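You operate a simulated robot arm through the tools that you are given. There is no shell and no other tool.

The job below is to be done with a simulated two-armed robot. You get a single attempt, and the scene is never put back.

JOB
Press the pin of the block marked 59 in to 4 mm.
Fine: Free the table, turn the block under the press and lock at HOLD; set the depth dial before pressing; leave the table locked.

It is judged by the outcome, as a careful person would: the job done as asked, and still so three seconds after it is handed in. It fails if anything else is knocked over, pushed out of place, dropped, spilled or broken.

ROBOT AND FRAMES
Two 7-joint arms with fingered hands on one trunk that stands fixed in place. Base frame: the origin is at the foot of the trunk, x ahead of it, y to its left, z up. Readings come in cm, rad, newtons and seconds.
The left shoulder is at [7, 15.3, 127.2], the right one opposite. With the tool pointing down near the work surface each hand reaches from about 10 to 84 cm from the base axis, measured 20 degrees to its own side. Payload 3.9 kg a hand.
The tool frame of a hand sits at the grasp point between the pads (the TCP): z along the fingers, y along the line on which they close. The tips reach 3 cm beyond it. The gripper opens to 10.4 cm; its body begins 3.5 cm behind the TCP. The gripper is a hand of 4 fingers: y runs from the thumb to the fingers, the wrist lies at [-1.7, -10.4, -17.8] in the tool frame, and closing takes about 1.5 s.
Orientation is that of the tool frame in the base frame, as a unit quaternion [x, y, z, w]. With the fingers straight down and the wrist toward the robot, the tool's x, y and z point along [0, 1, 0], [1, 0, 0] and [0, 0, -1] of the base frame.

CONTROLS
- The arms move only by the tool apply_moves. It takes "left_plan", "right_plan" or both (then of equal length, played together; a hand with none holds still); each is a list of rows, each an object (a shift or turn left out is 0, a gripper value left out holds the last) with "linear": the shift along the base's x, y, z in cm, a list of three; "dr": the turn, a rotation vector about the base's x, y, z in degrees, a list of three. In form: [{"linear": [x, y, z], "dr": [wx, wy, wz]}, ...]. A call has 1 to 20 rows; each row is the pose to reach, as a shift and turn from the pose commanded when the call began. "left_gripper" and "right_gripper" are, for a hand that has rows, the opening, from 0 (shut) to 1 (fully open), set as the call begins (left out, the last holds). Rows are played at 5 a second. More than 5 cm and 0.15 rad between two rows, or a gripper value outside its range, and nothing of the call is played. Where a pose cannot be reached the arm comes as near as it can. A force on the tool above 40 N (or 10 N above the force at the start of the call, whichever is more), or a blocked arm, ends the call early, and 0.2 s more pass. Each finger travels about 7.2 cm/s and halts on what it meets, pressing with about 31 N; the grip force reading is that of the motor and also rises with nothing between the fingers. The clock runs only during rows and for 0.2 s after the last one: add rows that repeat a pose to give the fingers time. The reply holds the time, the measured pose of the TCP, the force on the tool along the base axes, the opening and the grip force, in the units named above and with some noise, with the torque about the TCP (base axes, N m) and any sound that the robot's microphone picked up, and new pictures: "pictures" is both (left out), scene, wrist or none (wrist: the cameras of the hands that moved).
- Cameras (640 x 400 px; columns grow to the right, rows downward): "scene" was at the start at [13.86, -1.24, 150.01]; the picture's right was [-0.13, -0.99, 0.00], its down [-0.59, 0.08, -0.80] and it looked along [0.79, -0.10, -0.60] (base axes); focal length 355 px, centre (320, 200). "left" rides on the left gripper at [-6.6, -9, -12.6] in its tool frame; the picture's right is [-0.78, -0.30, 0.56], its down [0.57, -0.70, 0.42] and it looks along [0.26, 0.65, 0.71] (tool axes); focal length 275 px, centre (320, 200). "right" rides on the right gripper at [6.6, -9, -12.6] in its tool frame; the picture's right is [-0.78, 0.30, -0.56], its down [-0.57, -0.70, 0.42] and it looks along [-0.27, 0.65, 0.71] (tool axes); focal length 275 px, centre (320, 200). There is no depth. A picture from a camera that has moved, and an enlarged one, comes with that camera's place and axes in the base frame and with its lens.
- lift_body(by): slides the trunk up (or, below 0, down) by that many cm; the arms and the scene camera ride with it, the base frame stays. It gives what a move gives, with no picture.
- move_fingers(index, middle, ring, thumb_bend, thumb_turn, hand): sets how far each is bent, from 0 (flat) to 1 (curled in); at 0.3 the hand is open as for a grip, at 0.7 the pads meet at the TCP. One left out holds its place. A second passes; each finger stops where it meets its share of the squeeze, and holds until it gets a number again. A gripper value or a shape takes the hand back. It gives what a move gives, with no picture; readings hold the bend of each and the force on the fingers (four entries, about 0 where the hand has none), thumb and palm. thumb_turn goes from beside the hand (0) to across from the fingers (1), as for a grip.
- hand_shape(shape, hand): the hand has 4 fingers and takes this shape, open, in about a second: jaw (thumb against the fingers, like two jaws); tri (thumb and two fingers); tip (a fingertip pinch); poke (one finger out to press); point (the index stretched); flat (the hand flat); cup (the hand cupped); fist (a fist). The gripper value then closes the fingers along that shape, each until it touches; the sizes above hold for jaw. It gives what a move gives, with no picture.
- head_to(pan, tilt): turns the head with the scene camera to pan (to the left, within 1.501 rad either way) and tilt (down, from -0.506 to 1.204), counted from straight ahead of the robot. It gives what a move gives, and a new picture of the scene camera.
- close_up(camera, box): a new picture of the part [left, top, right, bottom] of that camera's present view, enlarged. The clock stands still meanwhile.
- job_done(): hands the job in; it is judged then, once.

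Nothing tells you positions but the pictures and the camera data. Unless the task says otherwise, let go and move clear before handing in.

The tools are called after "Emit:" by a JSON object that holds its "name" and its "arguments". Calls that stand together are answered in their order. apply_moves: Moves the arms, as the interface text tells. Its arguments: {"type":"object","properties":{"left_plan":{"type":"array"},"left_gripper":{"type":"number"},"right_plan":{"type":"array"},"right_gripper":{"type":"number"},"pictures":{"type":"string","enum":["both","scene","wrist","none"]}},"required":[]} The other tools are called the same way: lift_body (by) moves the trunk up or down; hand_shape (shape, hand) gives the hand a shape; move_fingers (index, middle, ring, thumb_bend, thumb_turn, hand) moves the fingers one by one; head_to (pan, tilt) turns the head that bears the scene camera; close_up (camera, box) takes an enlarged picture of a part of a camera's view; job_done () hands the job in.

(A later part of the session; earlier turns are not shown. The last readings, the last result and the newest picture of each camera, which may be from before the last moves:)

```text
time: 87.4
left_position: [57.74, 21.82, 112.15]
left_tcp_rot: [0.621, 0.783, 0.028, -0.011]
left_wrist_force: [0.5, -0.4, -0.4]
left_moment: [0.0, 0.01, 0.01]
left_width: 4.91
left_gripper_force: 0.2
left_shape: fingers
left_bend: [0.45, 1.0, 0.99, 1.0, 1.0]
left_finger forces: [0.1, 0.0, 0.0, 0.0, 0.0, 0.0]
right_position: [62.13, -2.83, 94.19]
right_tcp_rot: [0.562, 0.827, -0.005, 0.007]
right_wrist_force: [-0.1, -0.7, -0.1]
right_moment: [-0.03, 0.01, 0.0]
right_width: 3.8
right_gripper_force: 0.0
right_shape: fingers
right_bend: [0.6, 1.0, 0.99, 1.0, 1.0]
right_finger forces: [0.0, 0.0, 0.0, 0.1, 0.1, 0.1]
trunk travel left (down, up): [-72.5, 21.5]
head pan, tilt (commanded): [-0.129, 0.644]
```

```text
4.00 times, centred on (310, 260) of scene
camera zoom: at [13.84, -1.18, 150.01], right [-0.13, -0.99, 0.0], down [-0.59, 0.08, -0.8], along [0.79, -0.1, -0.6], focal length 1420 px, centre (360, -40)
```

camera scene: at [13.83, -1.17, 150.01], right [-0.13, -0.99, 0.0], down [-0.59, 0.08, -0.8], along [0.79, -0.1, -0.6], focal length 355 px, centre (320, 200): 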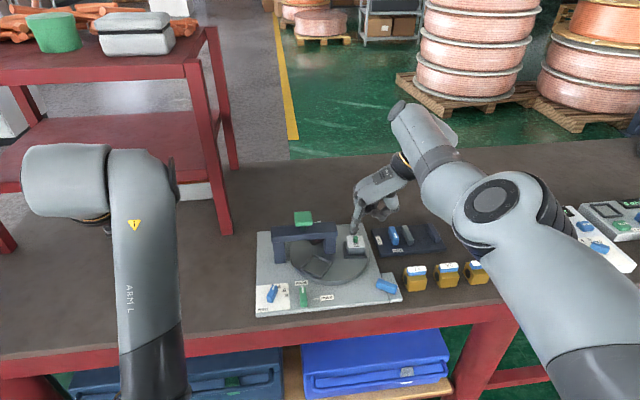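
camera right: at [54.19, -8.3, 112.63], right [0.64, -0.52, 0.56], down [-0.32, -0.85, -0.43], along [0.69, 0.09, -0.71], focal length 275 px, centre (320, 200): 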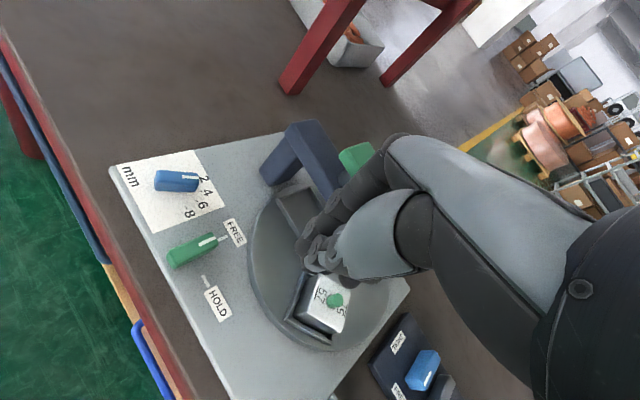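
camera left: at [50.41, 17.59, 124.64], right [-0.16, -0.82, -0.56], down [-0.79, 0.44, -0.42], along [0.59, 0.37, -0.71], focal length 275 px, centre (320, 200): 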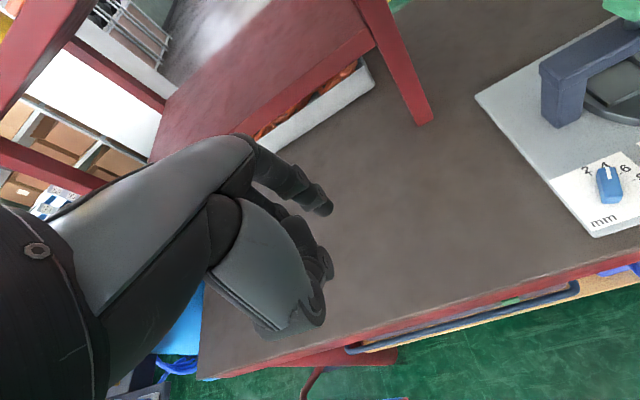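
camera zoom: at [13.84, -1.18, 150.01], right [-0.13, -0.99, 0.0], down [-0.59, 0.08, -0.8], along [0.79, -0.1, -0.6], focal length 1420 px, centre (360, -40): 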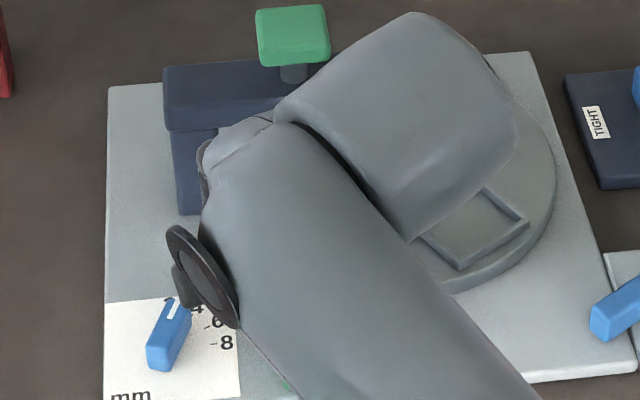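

The finger sits to the left of the lever's tip with clearance from the dial, which clearly reads 4. I'll lower it and sweep the lever clockwise toward HOLD.

Emit:
{"name": "apply_moves", "arguments": {"right_plan": [{"linear": [0, 0, -1.5]}, {"linear": [0, 0, -3]}, {"linear": [0, 0, -3.7]}, {"linear": [0.07, -0.5, -3.7]}, {"linear": [0.15, -0.9, -3.7]}, {"linear": [0.4, -1.4, -3.7]}, {"linear": [0.65, -1.9, -3.7]}, {"linear": [0.75, -2.4, -3.7]}, {"linear": [0.7, -2.9, -3.7]}, {"linear": [0.5, -3.4, -3.7]}, {"linear": [0.5, -3.4, -3.7]}], "pictures": "none"}}

Emit:
{"name": "close_up", "arguments": {"camera": "right", "box": [180, 130, 400, 290]}}

Emit:
{"name": "close_up", "arguments": {"camera": "left", "box": [500, 80, 640, 220]}}

Emit:
{"name": "close_up", "arguments": {"camera": "scene", "box": [260, 230, 360, 310]}}

```text
time: 89.8
left_position: [57.75, 21.88, 112.19]
left_tcp_rot: [0.622, 0.782, 0.028, -0.012]
left_wrist_force: [-0.1, -0.1, 0.6]
left_moment: [0.01, 0.01, -0.01]
left_width: 4.9
left_gripper_force: 0.0
left_shape: fingers
left_bend: [0.45, 1.0, 0.99, 1.0, 1.0]
left_finger forces: [0.1, 0.1, 0.0, 0.1, 0.0, 0.0]
right_position: [62.73, -6.2, 90.44]
right_tcp_rot: [0.562, 0.827, -0.004, 0.006]
right_wrist_force: [0.1, -0.4, -0.7]
right_moment: [0.02, -0.01, -0.02]
right_width: 3.82
right_gripper_force: 0.0
right_shape: fingers
right_bend: [0.59, 1.0, 0.99, 1.0, 1.0]
right_finger forces: [0.3, 0.1, 0.1, 0.0, 0.1, 0.0]
trunk travel left (down, up): [-72.5, 21.5]
head pan, tilt (commanded): [-0.129, 0.644]
```

```text
2.50 times, centred on (290, 210) of right
camera zoom: at [51.82, -3.21, 102.77], right [0.56, -0.6, 0.57], down [-0.44, -0.8, -0.41], along [0.7, -0.02, -0.71], focal length 688 px, centre (395, 175)
```

zoom: 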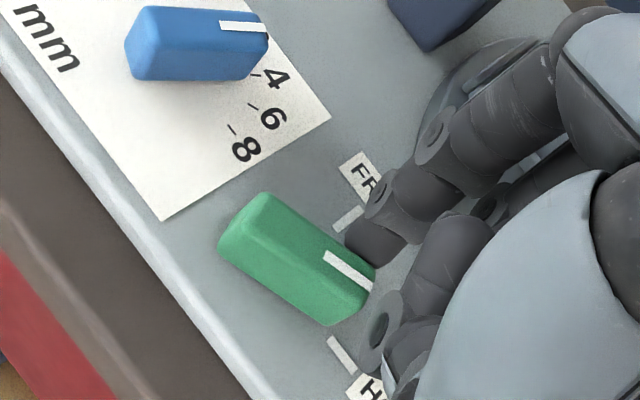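

```text
2.86 times, centred on (570, 150) of left
camera zoom: at [50.41, 12.68, 124.1], right [-0.1, -0.79, -0.6], down [-0.81, 0.42, -0.41], along [0.58, 0.44, -0.68], focal length 786 px, centre (-394, 343)
```

zoom: 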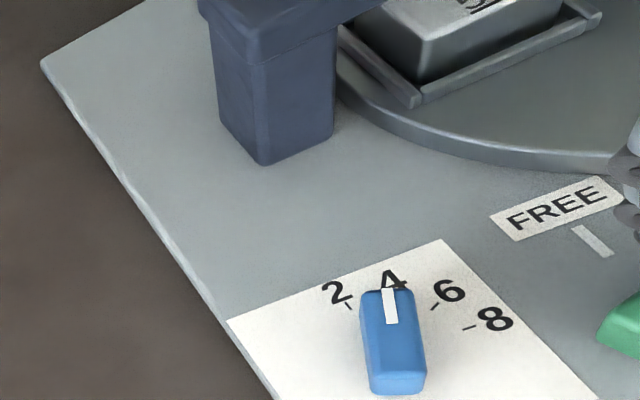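

```text
5.00 times, centred on (310, 270) of scene
camera zoom: at [13.87, -1.2, 150.01], right [-0.13, -0.99, 0.0], down [-0.59, 0.08, -0.8], along [0.79, -0.1, -0.6], focal length 1775 px, centre (370, -150)
```

zoom: 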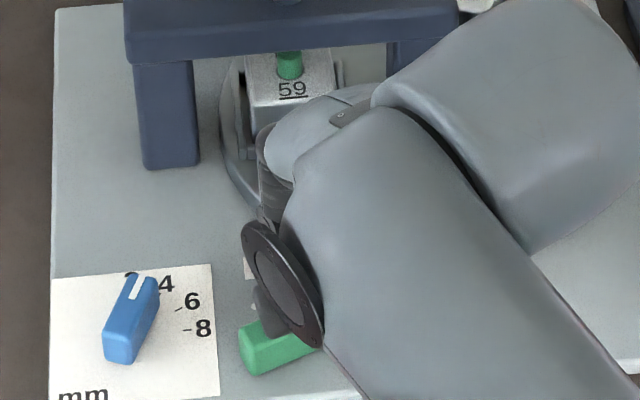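

The lever is at about -72°, with some 18° left to HOLD. I'll push it the rest of the way in small steps.

Emit:
{"name": "apply_moves", "arguments": {"right_plan": [{"linear": [-0.15, -0.25, 0]}, {"linear": [-0.35, -0.45, 0]}, {"linear": [-0.55, -0.55, 0]}, {"linear": [-0.7, -0.6, 0]}, {"linear": [-0.7, -0.6, 0]}], "pictures": "none"}}

Emit:
{"name": "close_up", "arguments": {"camera": "right", "box": [180, 130, 400, 290]}}

Emit:
{"name": "close_up", "arguments": {"camera": "scene", "box": [260, 230, 360, 310]}}

```text
time: 91.0
left_position: [57.93, 21.79, 112.23]
left_tcp_rot: [0.622, 0.782, 0.026, -0.011]
left_wrist_force: [0.0, 0.0, -0.7]
left_moment: [-0.03, 0.01, -0.03]
left_width: 4.9
left_gripper_force: 0.1
left_shape: fingers
left_bend: [0.45, 1.0, 0.99, 1.0, 1.0]
left_finger forces: [0.1, 0.1, 0.1, 0.0, 0.1, 0.0]
right_position: [62.07, -6.82, 90.4]
right_tcp_rot: [0.563, 0.827, -0.004, 0.007]
right_wrist_force: [2.0, 0.7, 1.0]
right_moment: [0.05, -0.08, -0.01]
right_width: 3.88
right_gripper_force: 0.9
right_shape: fingers
right_bend: [0.58, 1.0, 0.99, 1.0, 1.0]
right_finger forces: [1.7, 0.0, 0.1, 0.0, 0.0, 0.0]
trunk travel left (down, up): [-72.5, 21.5]
head pan, tilt (commanded): [-0.129, 0.644]
```

```text
2.50 times, centred on (290, 210) of right
camera zoom: at [51.18, -3.8, 102.79], right [0.56, -0.6, 0.57], down [-0.44, -0.8, -0.42], along [0.7, -0.02, -0.71], focal length 688 px, centre (395, 175)
```

zoom: 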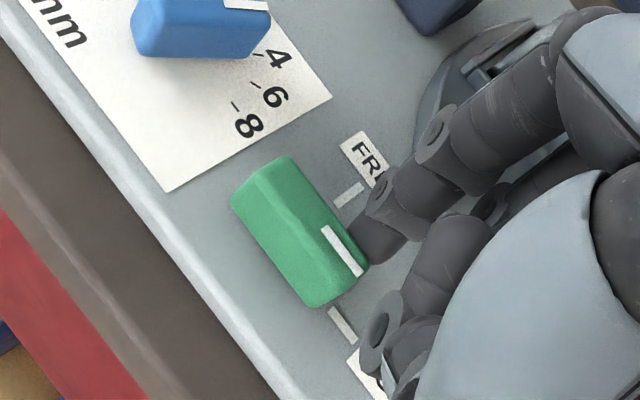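

```text
5.00 times, centred on (310, 270) of scene
camera zoom: at [13.89, -1.2, 150.01], right [-0.13, -0.99, 0.0], down [-0.6, 0.08, -0.8], along [0.79, -0.1, -0.6], focal length 1775 px, centre (370, -150)
```

zoom: 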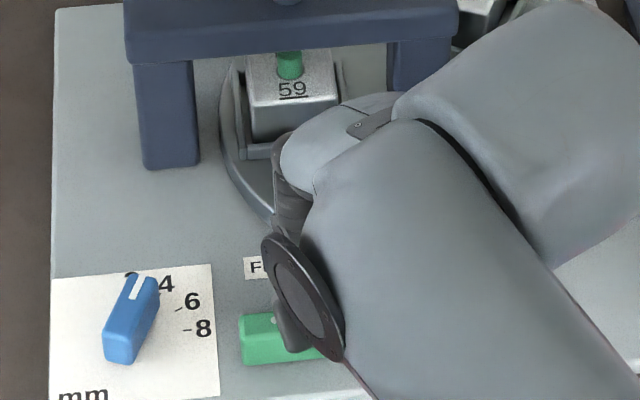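

The lever now points at the HOLD tick and the finger force has risen, which suggests an end stop. I'll back off, lift, and check it along with the table.

Emit:
{"name": "apply_moves", "arguments": {"right_plan": [{"linear": [0.6, 0.3, 0]}, {"linear": [1.2, 0.5, 0.5]}, {"linear": [1.2, 0.5, 3]}, {"linear": [0.8, -1, 6]}, {"linear": [0, -4, 9]}, {"linear": [-1, -8, 10]}, {"linear": [-2, -12, 10]}, {"linear": [-3, -16, 10]}], "pictures": "none"}}

Emit:
{"name": "close_up", "arguments": {"camera": "scene", "box": [250, 200, 410, 320]}}

Emit:
{"name": "close_up", "arguments": {"camera": "scene", "box": [260, 276, 340, 316]}}

Emit:
{"name": "close_up", "arguments": {"camera": "scene", "box": [250, 200, 390, 290]}}

```text
time: 92.8
left_position: [57.72, 21.66, 112.18]
left_tcp_rot: [0.622, 0.783, 0.028, -0.012]
left_wrist_force: [-0.7, -0.2, 1.1]
left_moment: [0.03, -0.03, -0.02]
left_width: 4.89
left_gripper_force: 0.1
left_shape: fingers
left_bend: [0.45, 1.0, 0.99, 1.0, 1.0]
left_finger forces: [0.1, 0.0, 0.0, 0.0, 0.0, 0.0]
right_position: [59.03, -23.02, 100.5]
right_tcp_rot: [0.563, 0.827, -0.005, 0.006]
right_wrist_force: [0.6, -0.7, -0.8]
right_moment: [0.01, -0.01, 0.01]
right_width: 3.75
right_gripper_force: 0.1
right_shape: fingers
right_bend: [0.6, 1.0, 0.99, 1.0, 1.0]
right_finger forces: [0.0, 0.0, 0.0, 0.0, 0.1, 0.0]
trunk travel left (down, up): [-72.5, 21.5]
head pan, tilt (commanded): [-0.129, 0.644]
```

```text
3.33 times, centred on (330, 260) of scene
camera zoom: at [13.78, -1.42, 150.02], right [-0.13, -0.99, 0.0], down [-0.59, 0.08, -0.8], along [0.79, -0.1, -0.6], focal length 1184 px, centre (287, 0)
```

zoom: 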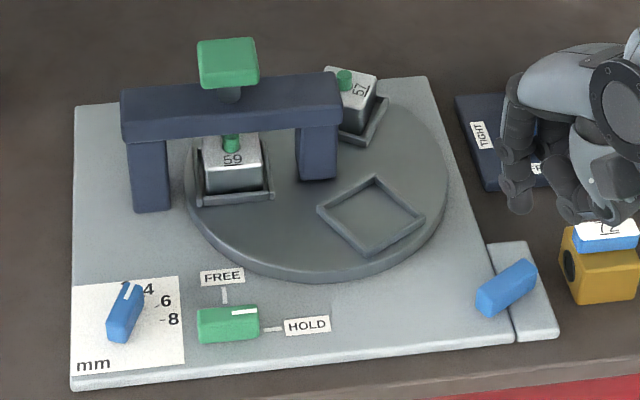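

```text
8.00 times, centred on (300, 296) of scene
camera zoom: at [13.78, -1.42, 150.02], right [-0.13, -0.99, 0.0], down [-0.59, 0.08, -0.8], along [0.79, -0.1, -0.6], focal length 2841 px, centre (480, -568)
```

zoom: 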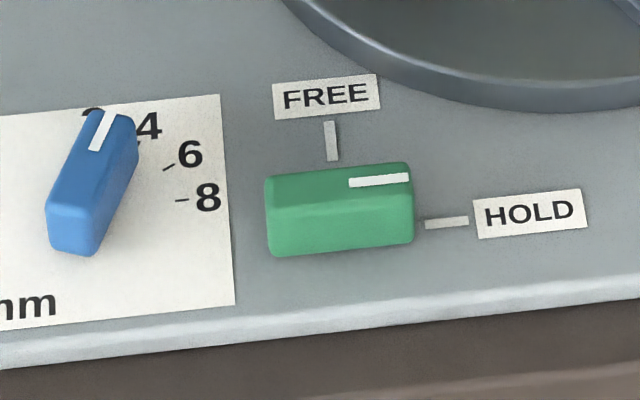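

```text
4.44 times, centred on (320, 245) of scene
camera zoom: at [13.78, -1.42, 150.02], right [-0.13, -0.99, 0.0], down [-0.59, 0.08, -0.8], along [0.79, -0.1, -0.6], focal length 1578 px, centre (320, 0)
```

zoom: 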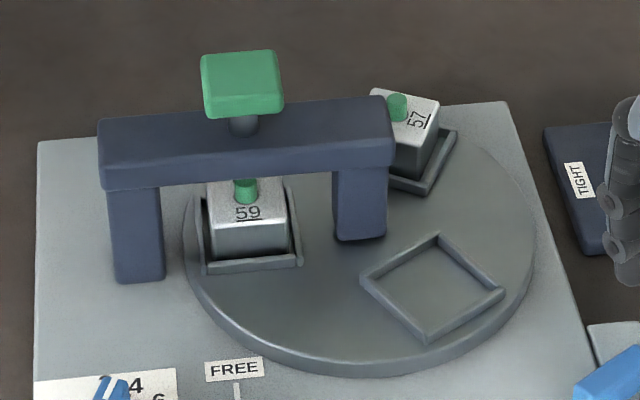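

The lever is back exactly at HOLD and the table is aligned. Before pressing I want the dial angle exact, so I'll zoom in hard on it from two cameras.

Emit:
{"name": "close_up", "arguments": {"camera": "left", "box": [572, 168, 628, 208]}}

Emit:
{"name": "close_up", "arguments": {"camera": "scene", "box": [262, 280, 294, 304]}}

Emit:
{"name": "close_up", "arguments": {"camera": "right", "box": [0, 0, 200, 150]}}

```text
10.00 times, centred on (600, 188) of left
camera zoom: at [50.34, 12.48, 124.15], right [-0.1, -0.79, -0.61], down [-0.81, 0.42, -0.41], along [0.58, 0.45, -0.68], focal length 2753 px, centre (-2480, 320)
```

zoom: 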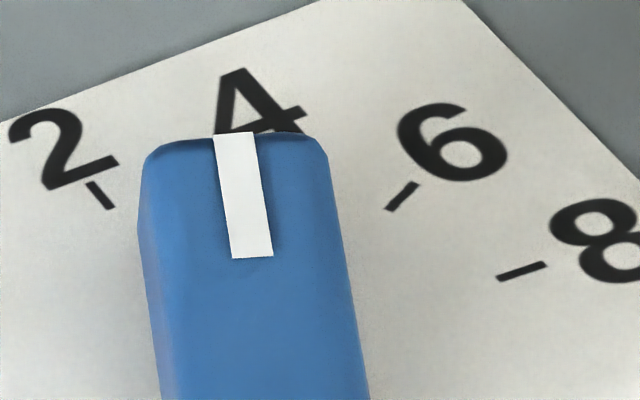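

```text
16.00 times, centred on (278, 292) of scene
camera zoom: at [13.78, -1.42, 150.02], right [-0.13, -0.99, 0.0], down [-0.59, 0.08, -0.8], along [0.79, -0.1, -0.6], focal length 5681 px, centre (992, -1272)
```

zoom: 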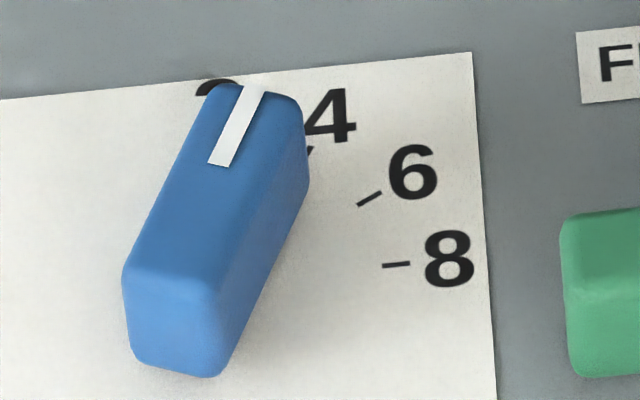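

```text
2.67 times, centred on (100, 75) of right
camera zoom: at [48.14, -20.02, 112.82], right [0.56, -0.6, 0.57], down [-0.44, -0.8, -0.42], along [0.7, -0.02, -0.71], focal length 734 px, centre (907, 533)
```

zoom: 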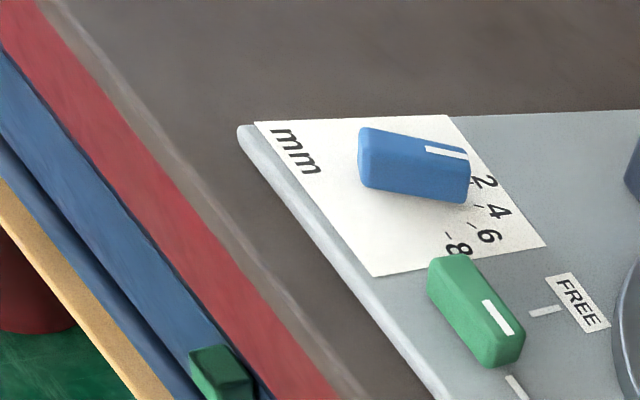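

The dial is about 22–23° round, so it's 7–8° short of the 4 tick and needs a nudge. I'll use the right index to push its near end gently left, starting from a hover between the lever and the dial.

Emit:
{"name": "apply_moves", "arguments": {"right_plan": [{"linear": [0.3, 4.4, 0]}, {"linear": [0.6, 8.8, 0]}, {"linear": [0.9, 13.2, 0]}, {"linear": [1.1, 17.6, 0]}, {"linear": [1.3, 22.0, 0]}, {"linear": [1.3, 22.0, -3.5]}, {"linear": [1.3, 22.0, -6.5]}, {"linear": [1.3, 22.0, -6.5]}], "pictures": "none"}}

Emit:
{"name": "close_up", "arguments": {"camera": "left", "box": [500, 120, 640, 250]}}

Emit:
{"name": "close_up", "arguments": {"camera": "right", "box": [160, 110, 420, 310]}}

```text
time: 94.6
left_position: [57.73, 21.82, 112.15]
left_tcp_rot: [0.622, 0.782, 0.027, -0.012]
left_wrist_force: [0.0, -0.3, 0.2]
left_moment: [0.0, 0.03, -0.01]
left_width: 4.9
left_gripper_force: 0.2
left_shape: fingers
left_bend: [0.45, 1.0, 0.99, 1.0, 1.0]
left_finger forces: [0.0, 0.0, 0.1, 0.0, 0.1, 0.0]
right_position: [60.25, -0.75, 93.86]
right_tcp_rot: [0.562, 0.827, -0.004, 0.008]
right_wrist_force: [-0.3, 0.9, 0.9]
right_moment: [0.02, 0.02, 0.0]
right_width: 3.8
right_gripper_force: 0.1
right_shape: fingers
right_bend: [0.6, 1.0, 0.99, 1.0, 1.0]
right_finger forces: [0.1, 0.0, 0.1, 0.1, 0.1, 0.0]
trunk travel left (down, up): [-72.5, 21.5]
head pan, tilt (commanded): [-0.129, 0.644]
```

```text
3.08 times, centred on (570, 185) of left
camera zoom: at [50.39, 12.7, 124.1], right [-0.1, -0.79, -0.6], down [-0.81, 0.42, -0.41], along [0.58, 0.44, -0.68], focal length 847 px, centre (-449, 246)
```

zoom: 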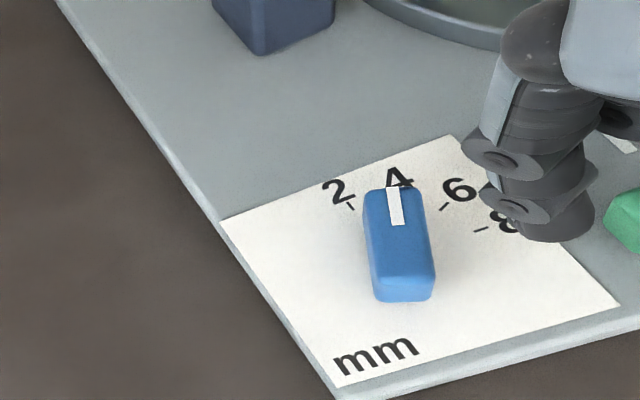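

```text
2.00 times, centred on (290, 210) of right
camera zoom: at [49.46, 2.26, 106.32], right [0.56, -0.6, 0.57], down [-0.44, -0.8, -0.41], along [0.7, -0.02, -0.71], focal length 551 px, centre (380, 180)
```

zoom: 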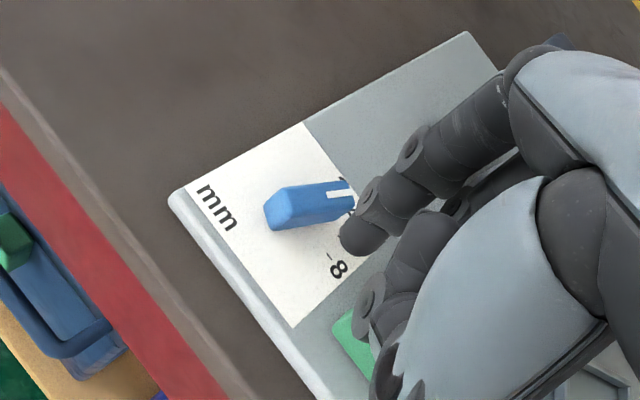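

The tip is to the right of the dial's near end with a clear gap. I'll lower it and push in small steps.

Emit:
{"name": "apply_moves", "arguments": {"right_plan": [{"linear": [0, 0, -1.7]}, {"linear": [0, 0, -3.4]}, {"linear": [0, 0.4, -3.4]}, {"linear": [0.05, 0.8, -3.4]}, {"linear": [0.05, 1.1, -3.4]}, {"linear": [0.05, 1.1, -3.4]}], "pictures": "none"}}

Emit:
{"name": "close_up", "arguments": {"camera": "left", "box": [572, 168, 628, 208]}}

Emit:
{"name": "close_up", "arguments": {"camera": "right", "box": [180, 130, 380, 270]}}

```text
time: 96.0
left_position: [57.71, 21.83, 112.22]
left_tcp_rot: [0.622, 0.783, 0.028, -0.011]
left_wrist_force: [-0.7, -0.1, -0.9]
left_moment: [0.02, 0.0, 0.01]
left_width: 4.9
left_gripper_force: 0.1
left_shape: fingers
left_bend: [0.45, 1.0, 0.99, 1.0, 1.0]
left_finger forces: [0.1, 0.1, 0.0, 0.0, 0.1, 0.1]
right_position: [60.45, 0.31, 90.52]
right_tcp_rot: [0.561, 0.828, -0.004, 0.006]
right_wrist_force: [0.6, 0.3, 0.0]
right_moment: [0.0, 0.01, -0.02]
right_width: 3.78
right_gripper_force: 0.0
right_shape: fingers
right_bend: [0.6, 1.0, 0.99, 1.0, 1.0]
right_finger forces: [0.0, 0.0, 0.1, 0.0, 0.0, 0.0]
trunk travel left (down, up): [-72.5, 21.5]
head pan, tilt (commanded): [-0.129, 0.644]
```

```text
10.00 times, centred on (600, 188) of left
camera zoom: at [50.39, 12.66, 124.11], right [-0.1, -0.79, -0.6], down [-0.81, 0.42, -0.41], along [0.58, 0.44, -0.68], focal length 2753 px, centre (-2480, 320)
```

zoom: 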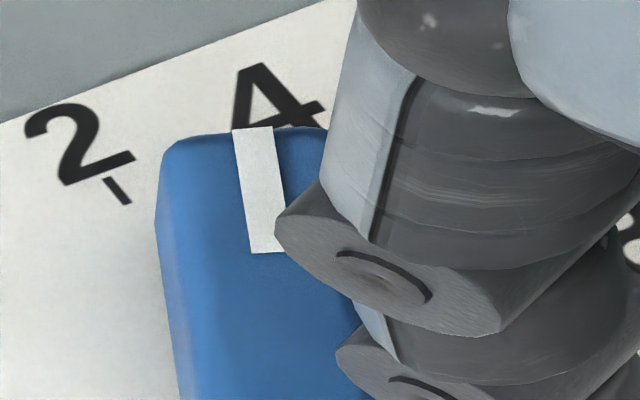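

```text
2.86 times, centred on (280, 200) of right
camera zoom: at [49.53, 3.33, 102.91], right [0.56, -0.6, 0.57], down [-0.44, -0.8, -0.42], along [0.7, -0.02, -0.71], focal length 786 px, centre (434, 200)
```

zoom: 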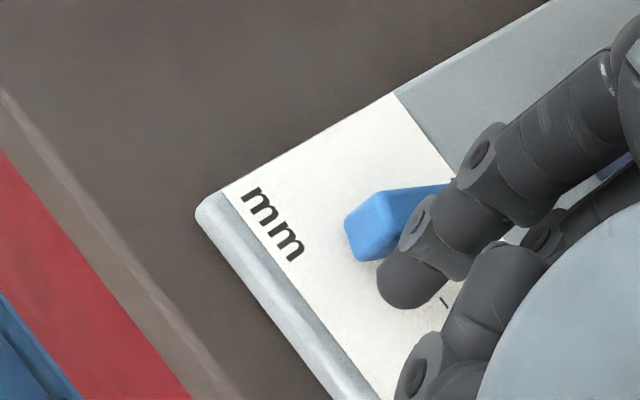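

The finger is just about touching and the dial has barely moved. I'll push another couple of millimetres.

Emit:
{"name": "apply_moves", "arguments": {"right_plan": [{"linear": [0, 0.1, 0]}, {"linear": [0, 0.2, 0]}, {"linear": [0, 0.2, 0]}], "pictures": "none"}}

Emit:
{"name": "close_up", "arguments": {"camera": "left", "box": [572, 168, 628, 208]}}

```text
time: 96.8
left_position: [57.79, 21.83, 112.25]
left_tcp_rot: [0.622, 0.782, 0.027, -0.012]
left_wrist_force: [-0.2, -1.0, -0.1]
left_moment: [0.0, -0.01, -0.01]
left_width: 4.92
left_gripper_force: 0.0
left_shape: fingers
left_bend: [0.45, 1.0, 0.99, 1.0, 1.0]
left_finger forces: [0.0, 0.0, 0.1, 0.0, 0.0, 0.0]
right_position: [60.3, 0.56, 90.53]
right_tcp_rot: [0.562, 0.827, -0.005, 0.007]
right_wrist_force: [-0.1, -0.1, -1.1]
right_moment: [0.0, 0.0, -0.03]
right_width: 3.76
right_gripper_force: 0.2
right_shape: fingers
right_bend: [0.6, 1.0, 0.99, 1.0, 1.0]
right_finger forces: [0.1, 0.0, 0.0, 0.1, 0.1, 0.1]
trunk travel left (down, up): [-72.5, 21.5]
head pan, tilt (commanded): [-0.129, 0.644]
```

```text
10.00 times, centred on (600, 188) of left
camera zoom: at [50.39, 12.66, 124.1], right [-0.1, -0.79, -0.6], down [-0.81, 0.42, -0.41], along [0.58, 0.44, -0.68], focal length 2753 px, centre (-2480, 320)
```

zoom: 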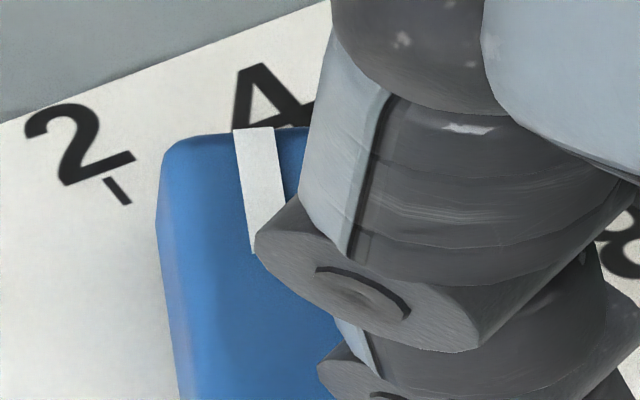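

Emit:
{"name": "apply_moves", "arguments": {"right_plan": [{"linear": [0, 0.1, 0]}, {"linear": [0, 0.2, 0]}, {"linear": [0, 0.2, 0]}], "pictures": "none"}}

Emit:
{"name": "close_up", "arguments": {"camera": "left", "box": [572, 168, 628, 208]}}

Emit:
{"name": "close_up", "arguments": {"camera": "right", "box": [180, 130, 380, 270]}}

```text
time: 97.6
left_position: [57.91, 21.82, 112.23]
left_tcp_rot: [0.622, 0.782, 0.028, -0.012]
left_wrist_force: [-0.9, 0.6, 1.2]
left_moment: [0.01, -0.02, -0.03]
left_width: 4.9
left_gripper_force: 0.0
left_shape: fingers
left_bend: [0.45, 1.0, 0.99, 1.0, 1.0]
left_finger forces: [0.0, 0.0, 0.0, 0.0, 0.0, 0.1]
right_position: [60.32, 0.72, 90.55]
right_tcp_rot: [0.562, 0.827, -0.004, 0.007]
right_wrist_force: [0.7, 0.4, -0.1]
right_moment: [0.02, -0.04, 0.02]
right_width: 3.8
right_gripper_force: 0.0
right_shape: fingers
right_bend: [0.6, 1.0, 0.99, 1.0, 1.0]
right_finger forces: [0.1, 0.0, 0.0, 0.1, 0.0, 0.0]
trunk travel left (down, up): [-72.5, 21.5]
head pan, tilt (commanded): [-0.129, 0.644]
```

```text
10.00 times, centred on (600, 188) of left
camera zoom: at [50.39, 12.66, 124.1], right [-0.1, -0.79, -0.6], down [-0.81, 0.42, -0.41], along [0.58, 0.44, -0.68], focal length 2753 px, centre (-2480, 320)
```

zoom: 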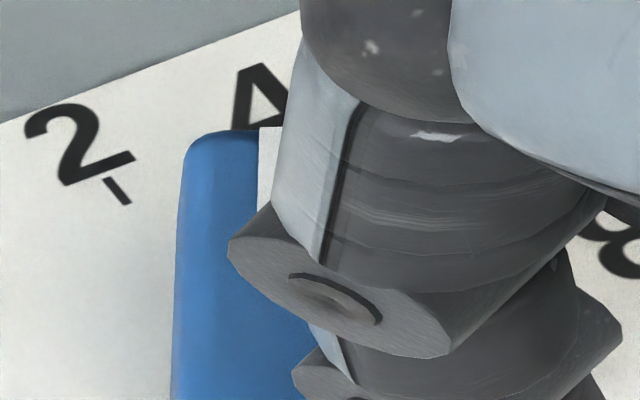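

```text
2.86 times, centred on (280, 200) of right
camera zoom: at [49.5, 3.71, 102.9], right [0.56, -0.6, 0.57], down [-0.44, -0.8, -0.41], along [0.7, -0.02, -0.71], focal length 786 px, centre (434, 200)
```

zoom: 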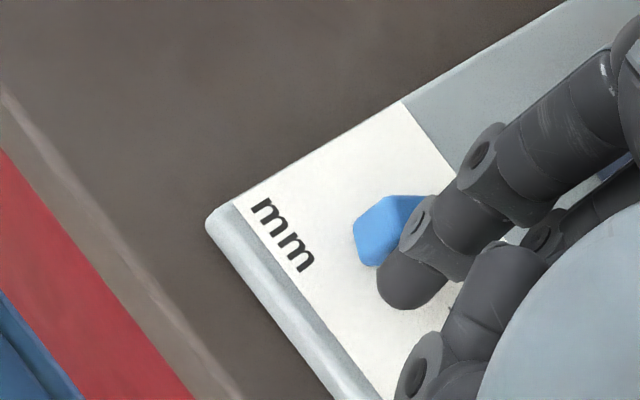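

The dial moved about 5°. I'll give it a final tiny nudge, then back away and read it.

Emit:
{"name": "apply_moves", "arguments": {"right_plan": [{"linear": [0, 0.06, 0]}, {"linear": [0, 0.06, 0]}, {"linear": [0, -0.5, 0]}, {"linear": [0, -1.5, 0]}, {"linear": [0, -2, 3]}, {"linear": [0, -4, 6]}, {"linear": [0, -8, 8]}], "pictures": "none"}}

Emit:
{"name": "close_up", "arguments": {"camera": "left", "box": [572, 168, 628, 208]}}

Emit:
{"name": "close_up", "arguments": {"camera": "scene", "box": [262, 280, 294, 304]}}

```text
time: 99.2
left_position: [58.01, 21.64, 112.28]
left_tcp_rot: [0.622, 0.782, 0.028, -0.012]
left_wrist_force: [0.3, 0.1, -0.4]
left_moment: [0.0, 0.0, -0.01]
left_width: 4.87
left_gripper_force: 0.0
left_shape: fingers
left_bend: [0.45, 1.0, 0.99, 1.0, 1.0]
left_finger forces: [0.1, 0.0, 0.0, 0.1, 0.1, 0.1]
right_position: [60.31, -7.53, 98.52]
right_tcp_rot: [0.562, 0.827, -0.003, 0.006]
right_wrist_force: [-0.3, -0.2, -0.3]
right_moment: [-0.01, 0.0, 0.01]
right_width: 3.76
right_gripper_force: 0.1
right_shape: fingers
right_bend: [0.6, 1.0, 0.99, 1.0, 1.0]
right_finger forces: [0.1, 0.0, 0.1, 0.1, 0.0, 0.0]
trunk travel left (down, up): [-72.5, 21.5]
head pan, tilt (commanded): [-0.129, 0.644]
```

```text
10.00 times, centred on (600, 188) of left
camera zoom: at [50.38, 12.46, 124.13], right [-0.1, -0.79, -0.61], down [-0.81, 0.42, -0.41], along [0.58, 0.45, -0.68], focal length 2753 px, centre (-2480, 320)
```

zoom: 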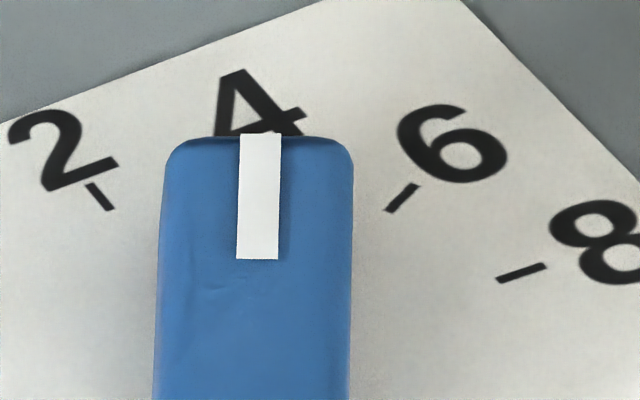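

```text
16.00 times, centred on (278, 292) of scene
camera zoom: at [13.83, -1.44, 150.01], right [-0.13, -0.99, 0.0], down [-0.59, 0.08, -0.8], along [0.79, -0.1, -0.6], focal length 5681 px, centre (992, -1272)
```

zoom: 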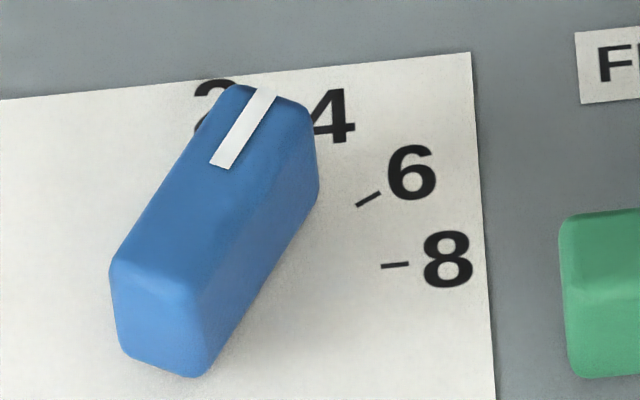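

The dial pointer now lines up with the 4 tick, about 29–30° round. Everything is set: table aligned, lever at HOLD, dial at 4. I'll raise the right hand, close it into a compact jaw, and position it above the green press knob.

Emit:
{"name": "apply_moves", "arguments": {"right_plan": [{"linear": [0, 0, 3]}, {"linear": [0, 0, 7]}, {"linear": [0, 0, 11]}], "pictures": "none"}}

Emit:
{"name": "hand_shape", "arguments": {"hand": "right", "shape": "jaw"}}

Emit:
{"name": "apply_moves", "arguments": {"right_plan": [{"linear": [2, 0.3, 0]}, {"linear": [5, 0.8, 0]}, {"linear": [8, 1.3, 0]}, {"linear": [11, 1.9, 0]}, {"linear": [13, 2.4, 0]}, {"linear": [14.4, 2.7, 0]}, {"linear": [14.4, 2.7, -2]}, {"linear": [14.4, 2.7, -4]}, {"linear": [14.4, 2.7, -4]}], "right_gripper": 0.0, "pictures": "none"}}

Emit:
{"name": "close_up", "arguments": {"camera": "right", "box": [180, 100, 460, 310]}}

Emit:
{"name": "close_up", "arguments": {"camera": "left", "box": [440, 0, 640, 150]}}

Emit:
{"name": "close_up", "arguments": {"camera": "scene", "box": [240, 170, 400, 290]}}

```text
time: 100.0
left_position: [57.77, 21.97, 112.11]
left_tcp_rot: [0.621, 0.783, 0.026, -0.012]
left_wrist_force: [-0.3, 0.0, 0.1]
left_moment: [-0.04, 0.03, 0.0]
left_width: 4.91
left_gripper_force: 0.0
left_shape: fingers
left_bend: [0.45, 1.0, 0.99, 1.0, 1.0]
left_finger forces: [0.1, 0.0, 0.0, 0.0, 0.0, 0.1]
right_position: [60.41, -7.25, 109.45]
right_tcp_rot: [0.562, 0.827, -0.005, 0.006]
right_wrist_force: [0.0, -0.5, -0.3]
right_moment: [-0.02, 0.01, 0.0]
right_width: 3.75
right_gripper_force: 0.2
right_shape: fingers
right_bend: [0.6, 1.0, 0.99, 1.0, 1.0]
right_finger forces: [0.0, 0.0, 0.0, 0.1, 0.0, 0.1]
trunk travel left (down, up): [-72.5, 21.5]
head pan, tilt (commanded): [-0.129, 0.644]
```

```text
time: 100.9
left_position: [57.86, 21.76, 112.15]
left_tcp_rot: [0.622, 0.782, 0.028, -0.011]
left_wrist_force: [-0.1, -0.2, -0.2]
left_moment: [-0.02, 0.02, -0.02]
left_width: 4.91
left_gripper_force: 0.1
left_shape: fingers
left_bend: [0.45, 1.0, 0.99, 1.0, 1.0]
left_finger forces: [0.1, 0.1, 0.1, 0.1, 0.1, 0.0]
right_position: [60.38, -7.24, 109.44]
right_tcp_rot: [0.562, 0.827, -0.004, 0.006]
right_wrist_force: [1.0, -0.3, -1.2]
right_moment: [-0.01, 0.01, 0.01]
right_width: 10.36
right_gripper_force: 0.0
right_shape: jaw
right_bend: [0.3, 0.3, 0.3, 0.3, 0.97]
right_finger forces: [0.0, 0.0, 0.0, 0.0, 0.0, 0.0]
trunk travel left (down, up): [-72.5, 21.5]
head pan, tilt (commanded): [-0.129, 0.644]
```

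```text
time: 102.9
left_position: [57.85, 21.91, 112.17]
left_tcp_rot: [0.621, 0.783, 0.027, -0.012]
left_wrist_force: [-0.6, -0.5, -0.3]
left_moment: [0.0, 0.01, -0.01]
left_width: 4.9
left_gripper_force: 0.1
left_shape: fingers
left_bend: [0.45, 1.0, 0.99, 1.0, 1.0]
left_finger forces: [0.0, 0.0, 0.0, 0.0, 0.0, 0.0]
right_position: [74.87, -4.73, 105.48]
right_tcp_rot: [0.562, 0.827, -0.004, 0.007]
right_wrist_force: [-0.4, 0.1, 0.4]
right_moment: [0.02, 0.01, -0.01]
right_width: 0.0
right_gripper_force: 30.5
right_shape: jaw
right_bend: [0.7, 0.7, 0.7, 0.49, 1.0]
right_finger forces: [0.1, 0.0, 0.0, 0.0, 0.0, 0.0]
trunk travel left (down, up): [-72.5, 21.5]
head pan, tilt (commanded): [-0.129, 0.644]
```

```text
1.90 times, centred on (320, 205) of right
camera zoom: at [63.94, -1.65, 117.92], right [0.56, -0.6, 0.57], down [-0.44, -0.8, -0.41], along [0.7, -0.02, -0.71], focal length 524 px, centre (320, 190)
```

zoom: 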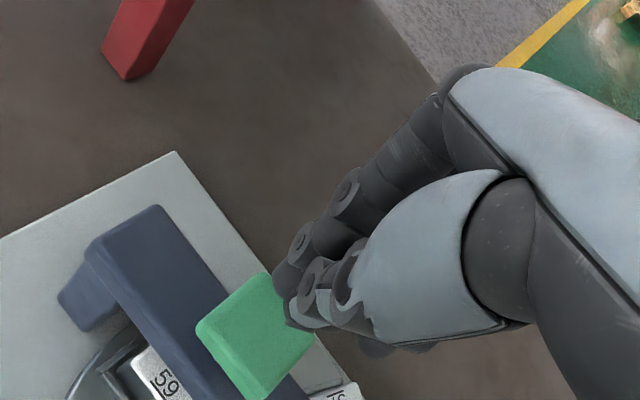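

```text
2.67 times, centred on (540, 75) of left
camera zoom: at [50.38, 12.68, 124.11], right [-0.1, -0.79, -0.6], down [-0.81, 0.42, -0.41], along [0.58, 0.44, -0.68], focal length 734 px, centre (-267, 533)
```

zoom: 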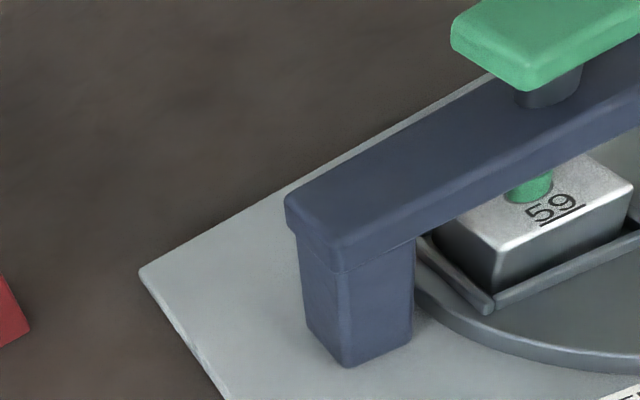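

```text
3.33 times, centred on (320, 230) of scene
camera zoom: at [13.84, -1.2, 150.01], right [-0.13, -0.99, 0.0], down [-0.59, 0.08, -0.8], along [0.79, -0.1, -0.6], focal length 1184 px, centre (320, 100)
```

zoom: 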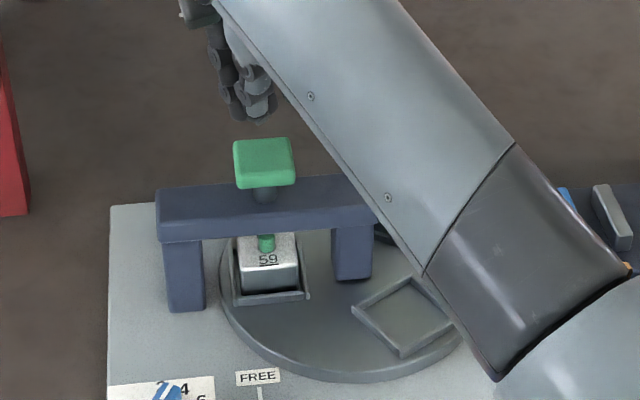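

The fingertips are just behind-left of the knob's centre. I'll shift slightly over its middle and press down slowly, watching the force.

Emit:
{"name": "apply_moves", "arguments": {"right_plan": [{"linear": [0.4, -0.5, -1.5]}, {"linear": [0.4, -0.5, -3]}, {"linear": [0.4, -0.5, -3.5]}, {"linear": [0.4, -0.5, -3.8]}, {"linear": [0.4, -0.5, -4.1]}, {"linear": [0.4, -0.5, -4.4]}, {"linear": [0.4, -0.5, -4.6]}, {"linear": [0.4, -0.5, -4.6]}], "pictures": "none"}}

Emit:
{"name": "close_up", "arguments": {"camera": "left", "box": [500, 0, 640, 110]}}

Emit:
{"name": "close_up", "arguments": {"camera": "scene", "box": [270, 190, 370, 280]}}

```text
time: 104.7
left_position: [57.77, 21.89, 112.23]
left_tcp_rot: [0.621, 0.783, 0.028, -0.011]
left_wrist_force: [0.0, 0.4, -0.3]
left_moment: [-0.01, 0.0, -0.02]
left_width: 4.92
left_gripper_force: 0.0
left_shape: fingers
left_bend: [0.45, 1.0, 0.99, 1.0, 1.0]
left_finger forces: [0.0, 0.0, 0.0, 0.1, 0.0, 0.0]
right_position: [75.15, -5.11, 101.13]
right_tcp_rot: [0.562, 0.827, -0.004, 0.008]
right_wrist_force: [2.9, 0.0, 7.3]
right_moment: [0.03, -0.07, 0.03]
right_width: 0.01
right_gripper_force: 30.8
right_shape: jaw
right_bend: [0.7, 0.7, 0.7, 0.49, 1.0]
right_finger forces: [0.0, 0.1, 0.0, 0.0, 0.0, 0.1]
trunk travel left (down, up): [-72.5, 21.5]
head pan, tilt (commanded): [-0.129, 0.644]
heard: click
```

```text
3.64 times, centred on (570, 55) of left
camera zoom: at [50.32, 12.67, 124.14], right [-0.1, -0.79, -0.6], down [-0.81, 0.42, -0.41], along [0.58, 0.44, -0.68], focal length 1001 px, centre (-589, 727)
```

zoom: 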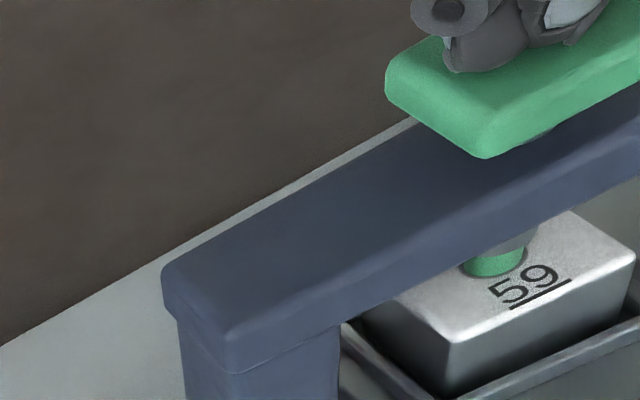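

```text
4.44 times, centred on (320, 235) of scene
camera zoom: at [13.76, -1.21, 150.03], right [-0.13, -0.99, 0.0], down [-0.59, 0.08, -0.8], along [0.79, -0.1, -0.6], focal length 1578 px, centre (320, 44)
```

zoom: 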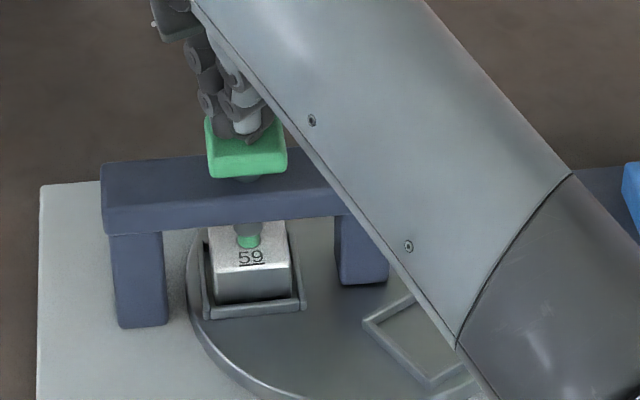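

There was a click and the ram is on the pin, with only 7 N of force. I'll keep pressing in small steps until the force shows a firm stop.

Emit:
{"name": "apply_moves", "arguments": {"right_plan": [{"linear": [0, 0, -0.1]}, {"linear": [0, 0, -0.2]}, {"linear": [0, 0, -0.3]}, {"linear": [0, 0, -0.3]}], "pictures": "none"}}

Emit:
{"name": "close_up", "arguments": {"camera": "left", "box": [540, 20, 640, 100]}}

Emit:
{"name": "close_up", "arguments": {"camera": "scene", "box": [290, 225, 330, 265]}}

```text
time: 105.7
left_position: [57.72, 21.85, 112.29]
left_tcp_rot: [0.622, 0.783, 0.028, -0.011]
left_wrist_force: [-1.1, 0.5, -0.1]
left_moment: [0.02, 0.01, 0.01]
left_width: 4.89
left_gripper_force: 0.1
left_shape: fingers
left_bend: [0.45, 1.0, 0.99, 1.0, 1.0]
left_finger forces: [0.1, 0.0, 0.1, 0.0, 0.0, 0.0]
right_position: [75.11, -5.17, 100.74]
right_tcp_rot: [0.563, 0.827, -0.003, 0.008]
right_wrist_force: [5.0, -0.6, 14.8]
right_moment: [0.07, -0.16, -0.06]
right_width: 0.0
right_gripper_force: 30.9
right_shape: jaw
right_bend: [0.7, 0.7, 0.7, 0.49, 1.0]
right_finger forces: [0.0, 0.1, 0.0, 0.0, 0.1, 0.1]
trunk travel left (down, up): [-72.5, 21.5]
head pan, tilt (commanded): [-0.129, 0.644]
```

```text
5.00 times, centred on (590, 60) of left
camera zoom: at [50.25, 12.65, 124.18], right [-0.1, -0.79, -0.61], down [-0.81, 0.42, -0.42], along [0.58, 0.44, -0.68], focal length 1376 px, centre (-1030, 900)
```

zoom: 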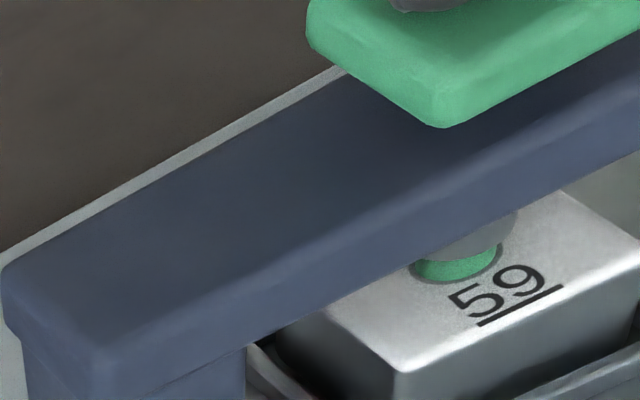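

```text
10.00 times, centred on (310, 245) of scene
camera zoom: at [13.68, -1.23, 150.04], right [-0.13, -0.99, 0.0], down [-0.59, 0.08, -0.8], along [0.79, -0.1, -0.6], focal length 3551 px, centre (420, -250)
```

zoom: 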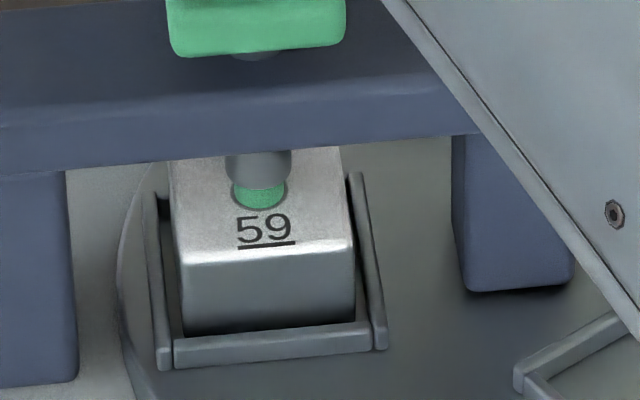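

The ram is on the pin and moving smoothly with a spring-like force. I'll continue in small steps.

Emit:
{"name": "apply_moves", "arguments": {"right_plan": [{"linear": [0, 0, -0.1]}, {"linear": [0, 0, -0.2]}, {"linear": [0, 0, -0.3]}, {"linear": [0, 0, -0.3]}], "pictures": "none"}}

Emit:
{"name": "close_up", "arguments": {"camera": "left", "box": [540, 20, 640, 100]}}

Emit:
{"name": "close_up", "arguments": {"camera": "scene", "box": [290, 225, 330, 265]}}

```text
time: 106.7
left_position: [57.64, 22.0, 112.3]
left_tcp_rot: [0.622, 0.782, 0.029, -0.011]
left_wrist_force: [-0.3, -0.2, 0.5]
left_moment: [0.03, -0.04, -0.01]
left_width: 4.89
left_gripper_force: 0.0
left_shape: fingers
left_bend: [0.45, 1.0, 0.99, 1.0, 1.0]
left_finger forces: [0.0, 0.0, 0.0, 0.0, 0.1, 0.0]
right_position: [75.04, -5.19, 100.81]
right_tcp_rot: [0.562, 0.827, -0.002, 0.01]
right_wrist_force: [7.3, -3.1, 26.0]
right_moment: [0.16, -0.31, -0.09]
right_width: 0.0
right_gripper_force: 30.7
right_shape: jaw
right_bend: [0.7, 0.7, 0.7, 0.5, 1.0]
right_finger forces: [40.8, 0.0, 0.1, 0.1, 0.0, 0.0]
trunk travel left (down, up): [-72.5, 21.5]
head pan, tilt (commanded): [-0.129, 0.644]
```

```text
5.00 times, centred on (590, 60) of left
camera zoom: at [50.08, 12.62, 124.26], right [-0.1, -0.79, -0.61], down [-0.8, 0.42, -0.42], along [0.58, 0.44, -0.68], focal length 1376 px, centre (-1030, 900)
```

zoom: 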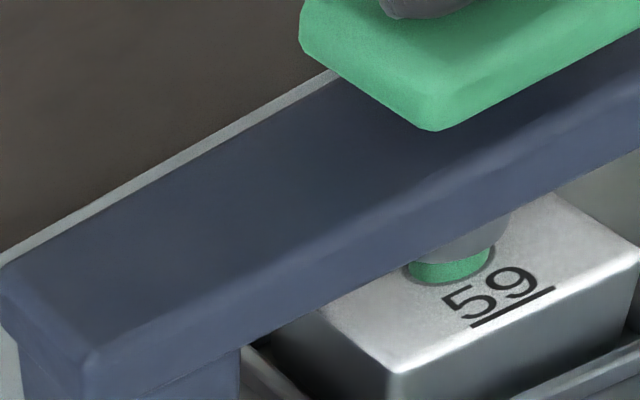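

```text
10.00 times, centred on (310, 245) of scene
camera zoom: at [13.47, -1.26, 150.06], right [-0.13, -0.99, 0.0], down [-0.59, 0.08, -0.8], along [0.8, -0.1, -0.6], focal length 3551 px, centre (420, -250)
```

zoom: 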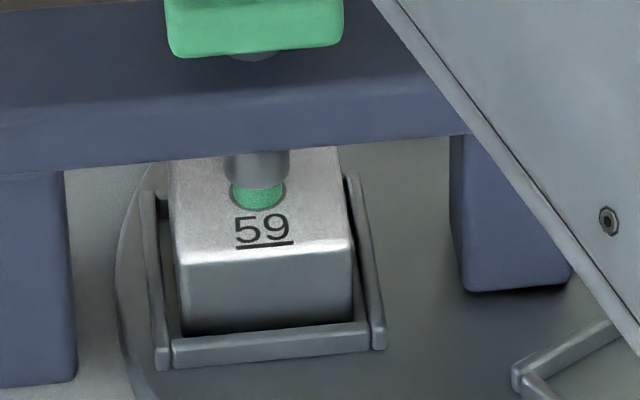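

The ram no longer moves and the force has risen to 26 N, so this looks like the depth stop. I'll press slightly harder once to confirm, then release.

Emit:
{"name": "apply_moves", "arguments": {"right_plan": [{"linear": [0, 0, -0.1]}, {"linear": [0, 0, -0.2]}, {"linear": [0, 0, -0.2]}, {"linear": [0, 0, -0.2]}], "pictures": "none"}}

Emit:
{"name": "close_up", "arguments": {"camera": "left", "box": [540, 20, 640, 100]}}

Emit:
{"name": "close_up", "arguments": {"camera": "scene", "box": [290, 225, 330, 265]}}

```text
time: 107.7
left_position: [57.53, 21.78, 112.44]
left_tcp_rot: [0.622, 0.783, 0.029, -0.01]
left_wrist_force: [0.4, -0.2, 0.5]
left_moment: [0.0, 0.0, -0.01]
left_width: 4.91
left_gripper_force: 0.1
left_shape: fingers
left_bend: [0.45, 1.0, 0.99, 1.0, 1.0]
left_finger forces: [0.1, 0.0, 0.0, 0.0, 0.0, 0.1]
right_position: [75.13, -5.16, 100.91]
right_tcp_rot: [0.562, 0.827, 0.0, 0.011]
right_wrist_force: [9.4, -5.4, 31.1]
right_moment: [0.14, -0.36, -0.13]
right_width: 0.0
right_gripper_force: 30.9
right_shape: jaw
right_bend: [0.7, 0.7, 0.7, 0.5, 1.0]
right_finger forces: [45.0, 0.0, 0.0, 0.0, 0.0, 0.0]
trunk travel left (down, up): [-72.5, 21.5]
head pan, tilt (commanded): [-0.129, 0.644]
```

```text
5.00 times, centred on (590, 60) of left
camera zoom: at [50.01, 12.56, 124.29], right [-0.1, -0.79, -0.61], down [-0.8, 0.42, -0.42], along [0.59, 0.44, -0.68], focal length 1376 px, centre (-1030, 900)
```

zoom: 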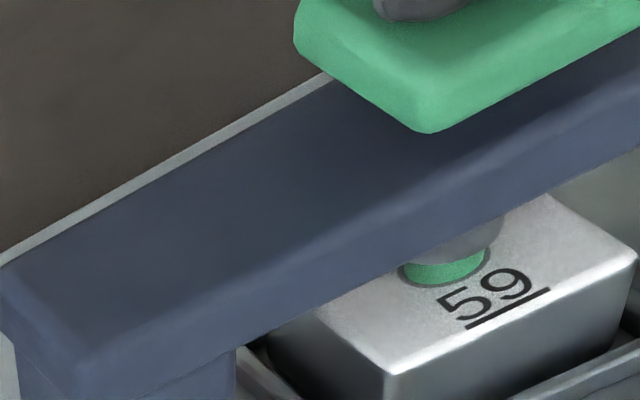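

```text
10.00 times, centred on (310, 245) of scene
camera zoom: at [13.38, -1.32, 150.07], right [-0.13, -0.99, 0.0], down [-0.59, 0.08, -0.8], along [0.8, -0.1, -0.6], focal length 3551 px, centre (420, -250)
```

zoom: 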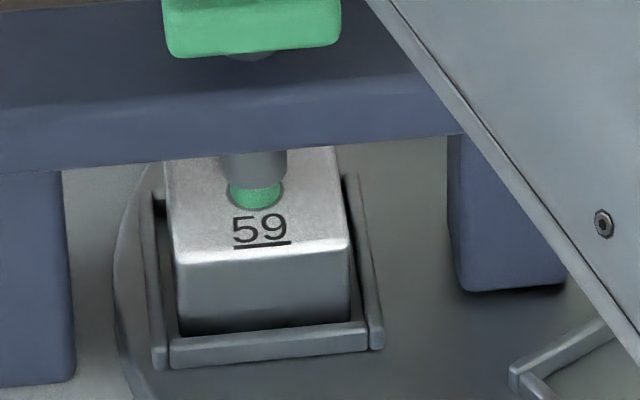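

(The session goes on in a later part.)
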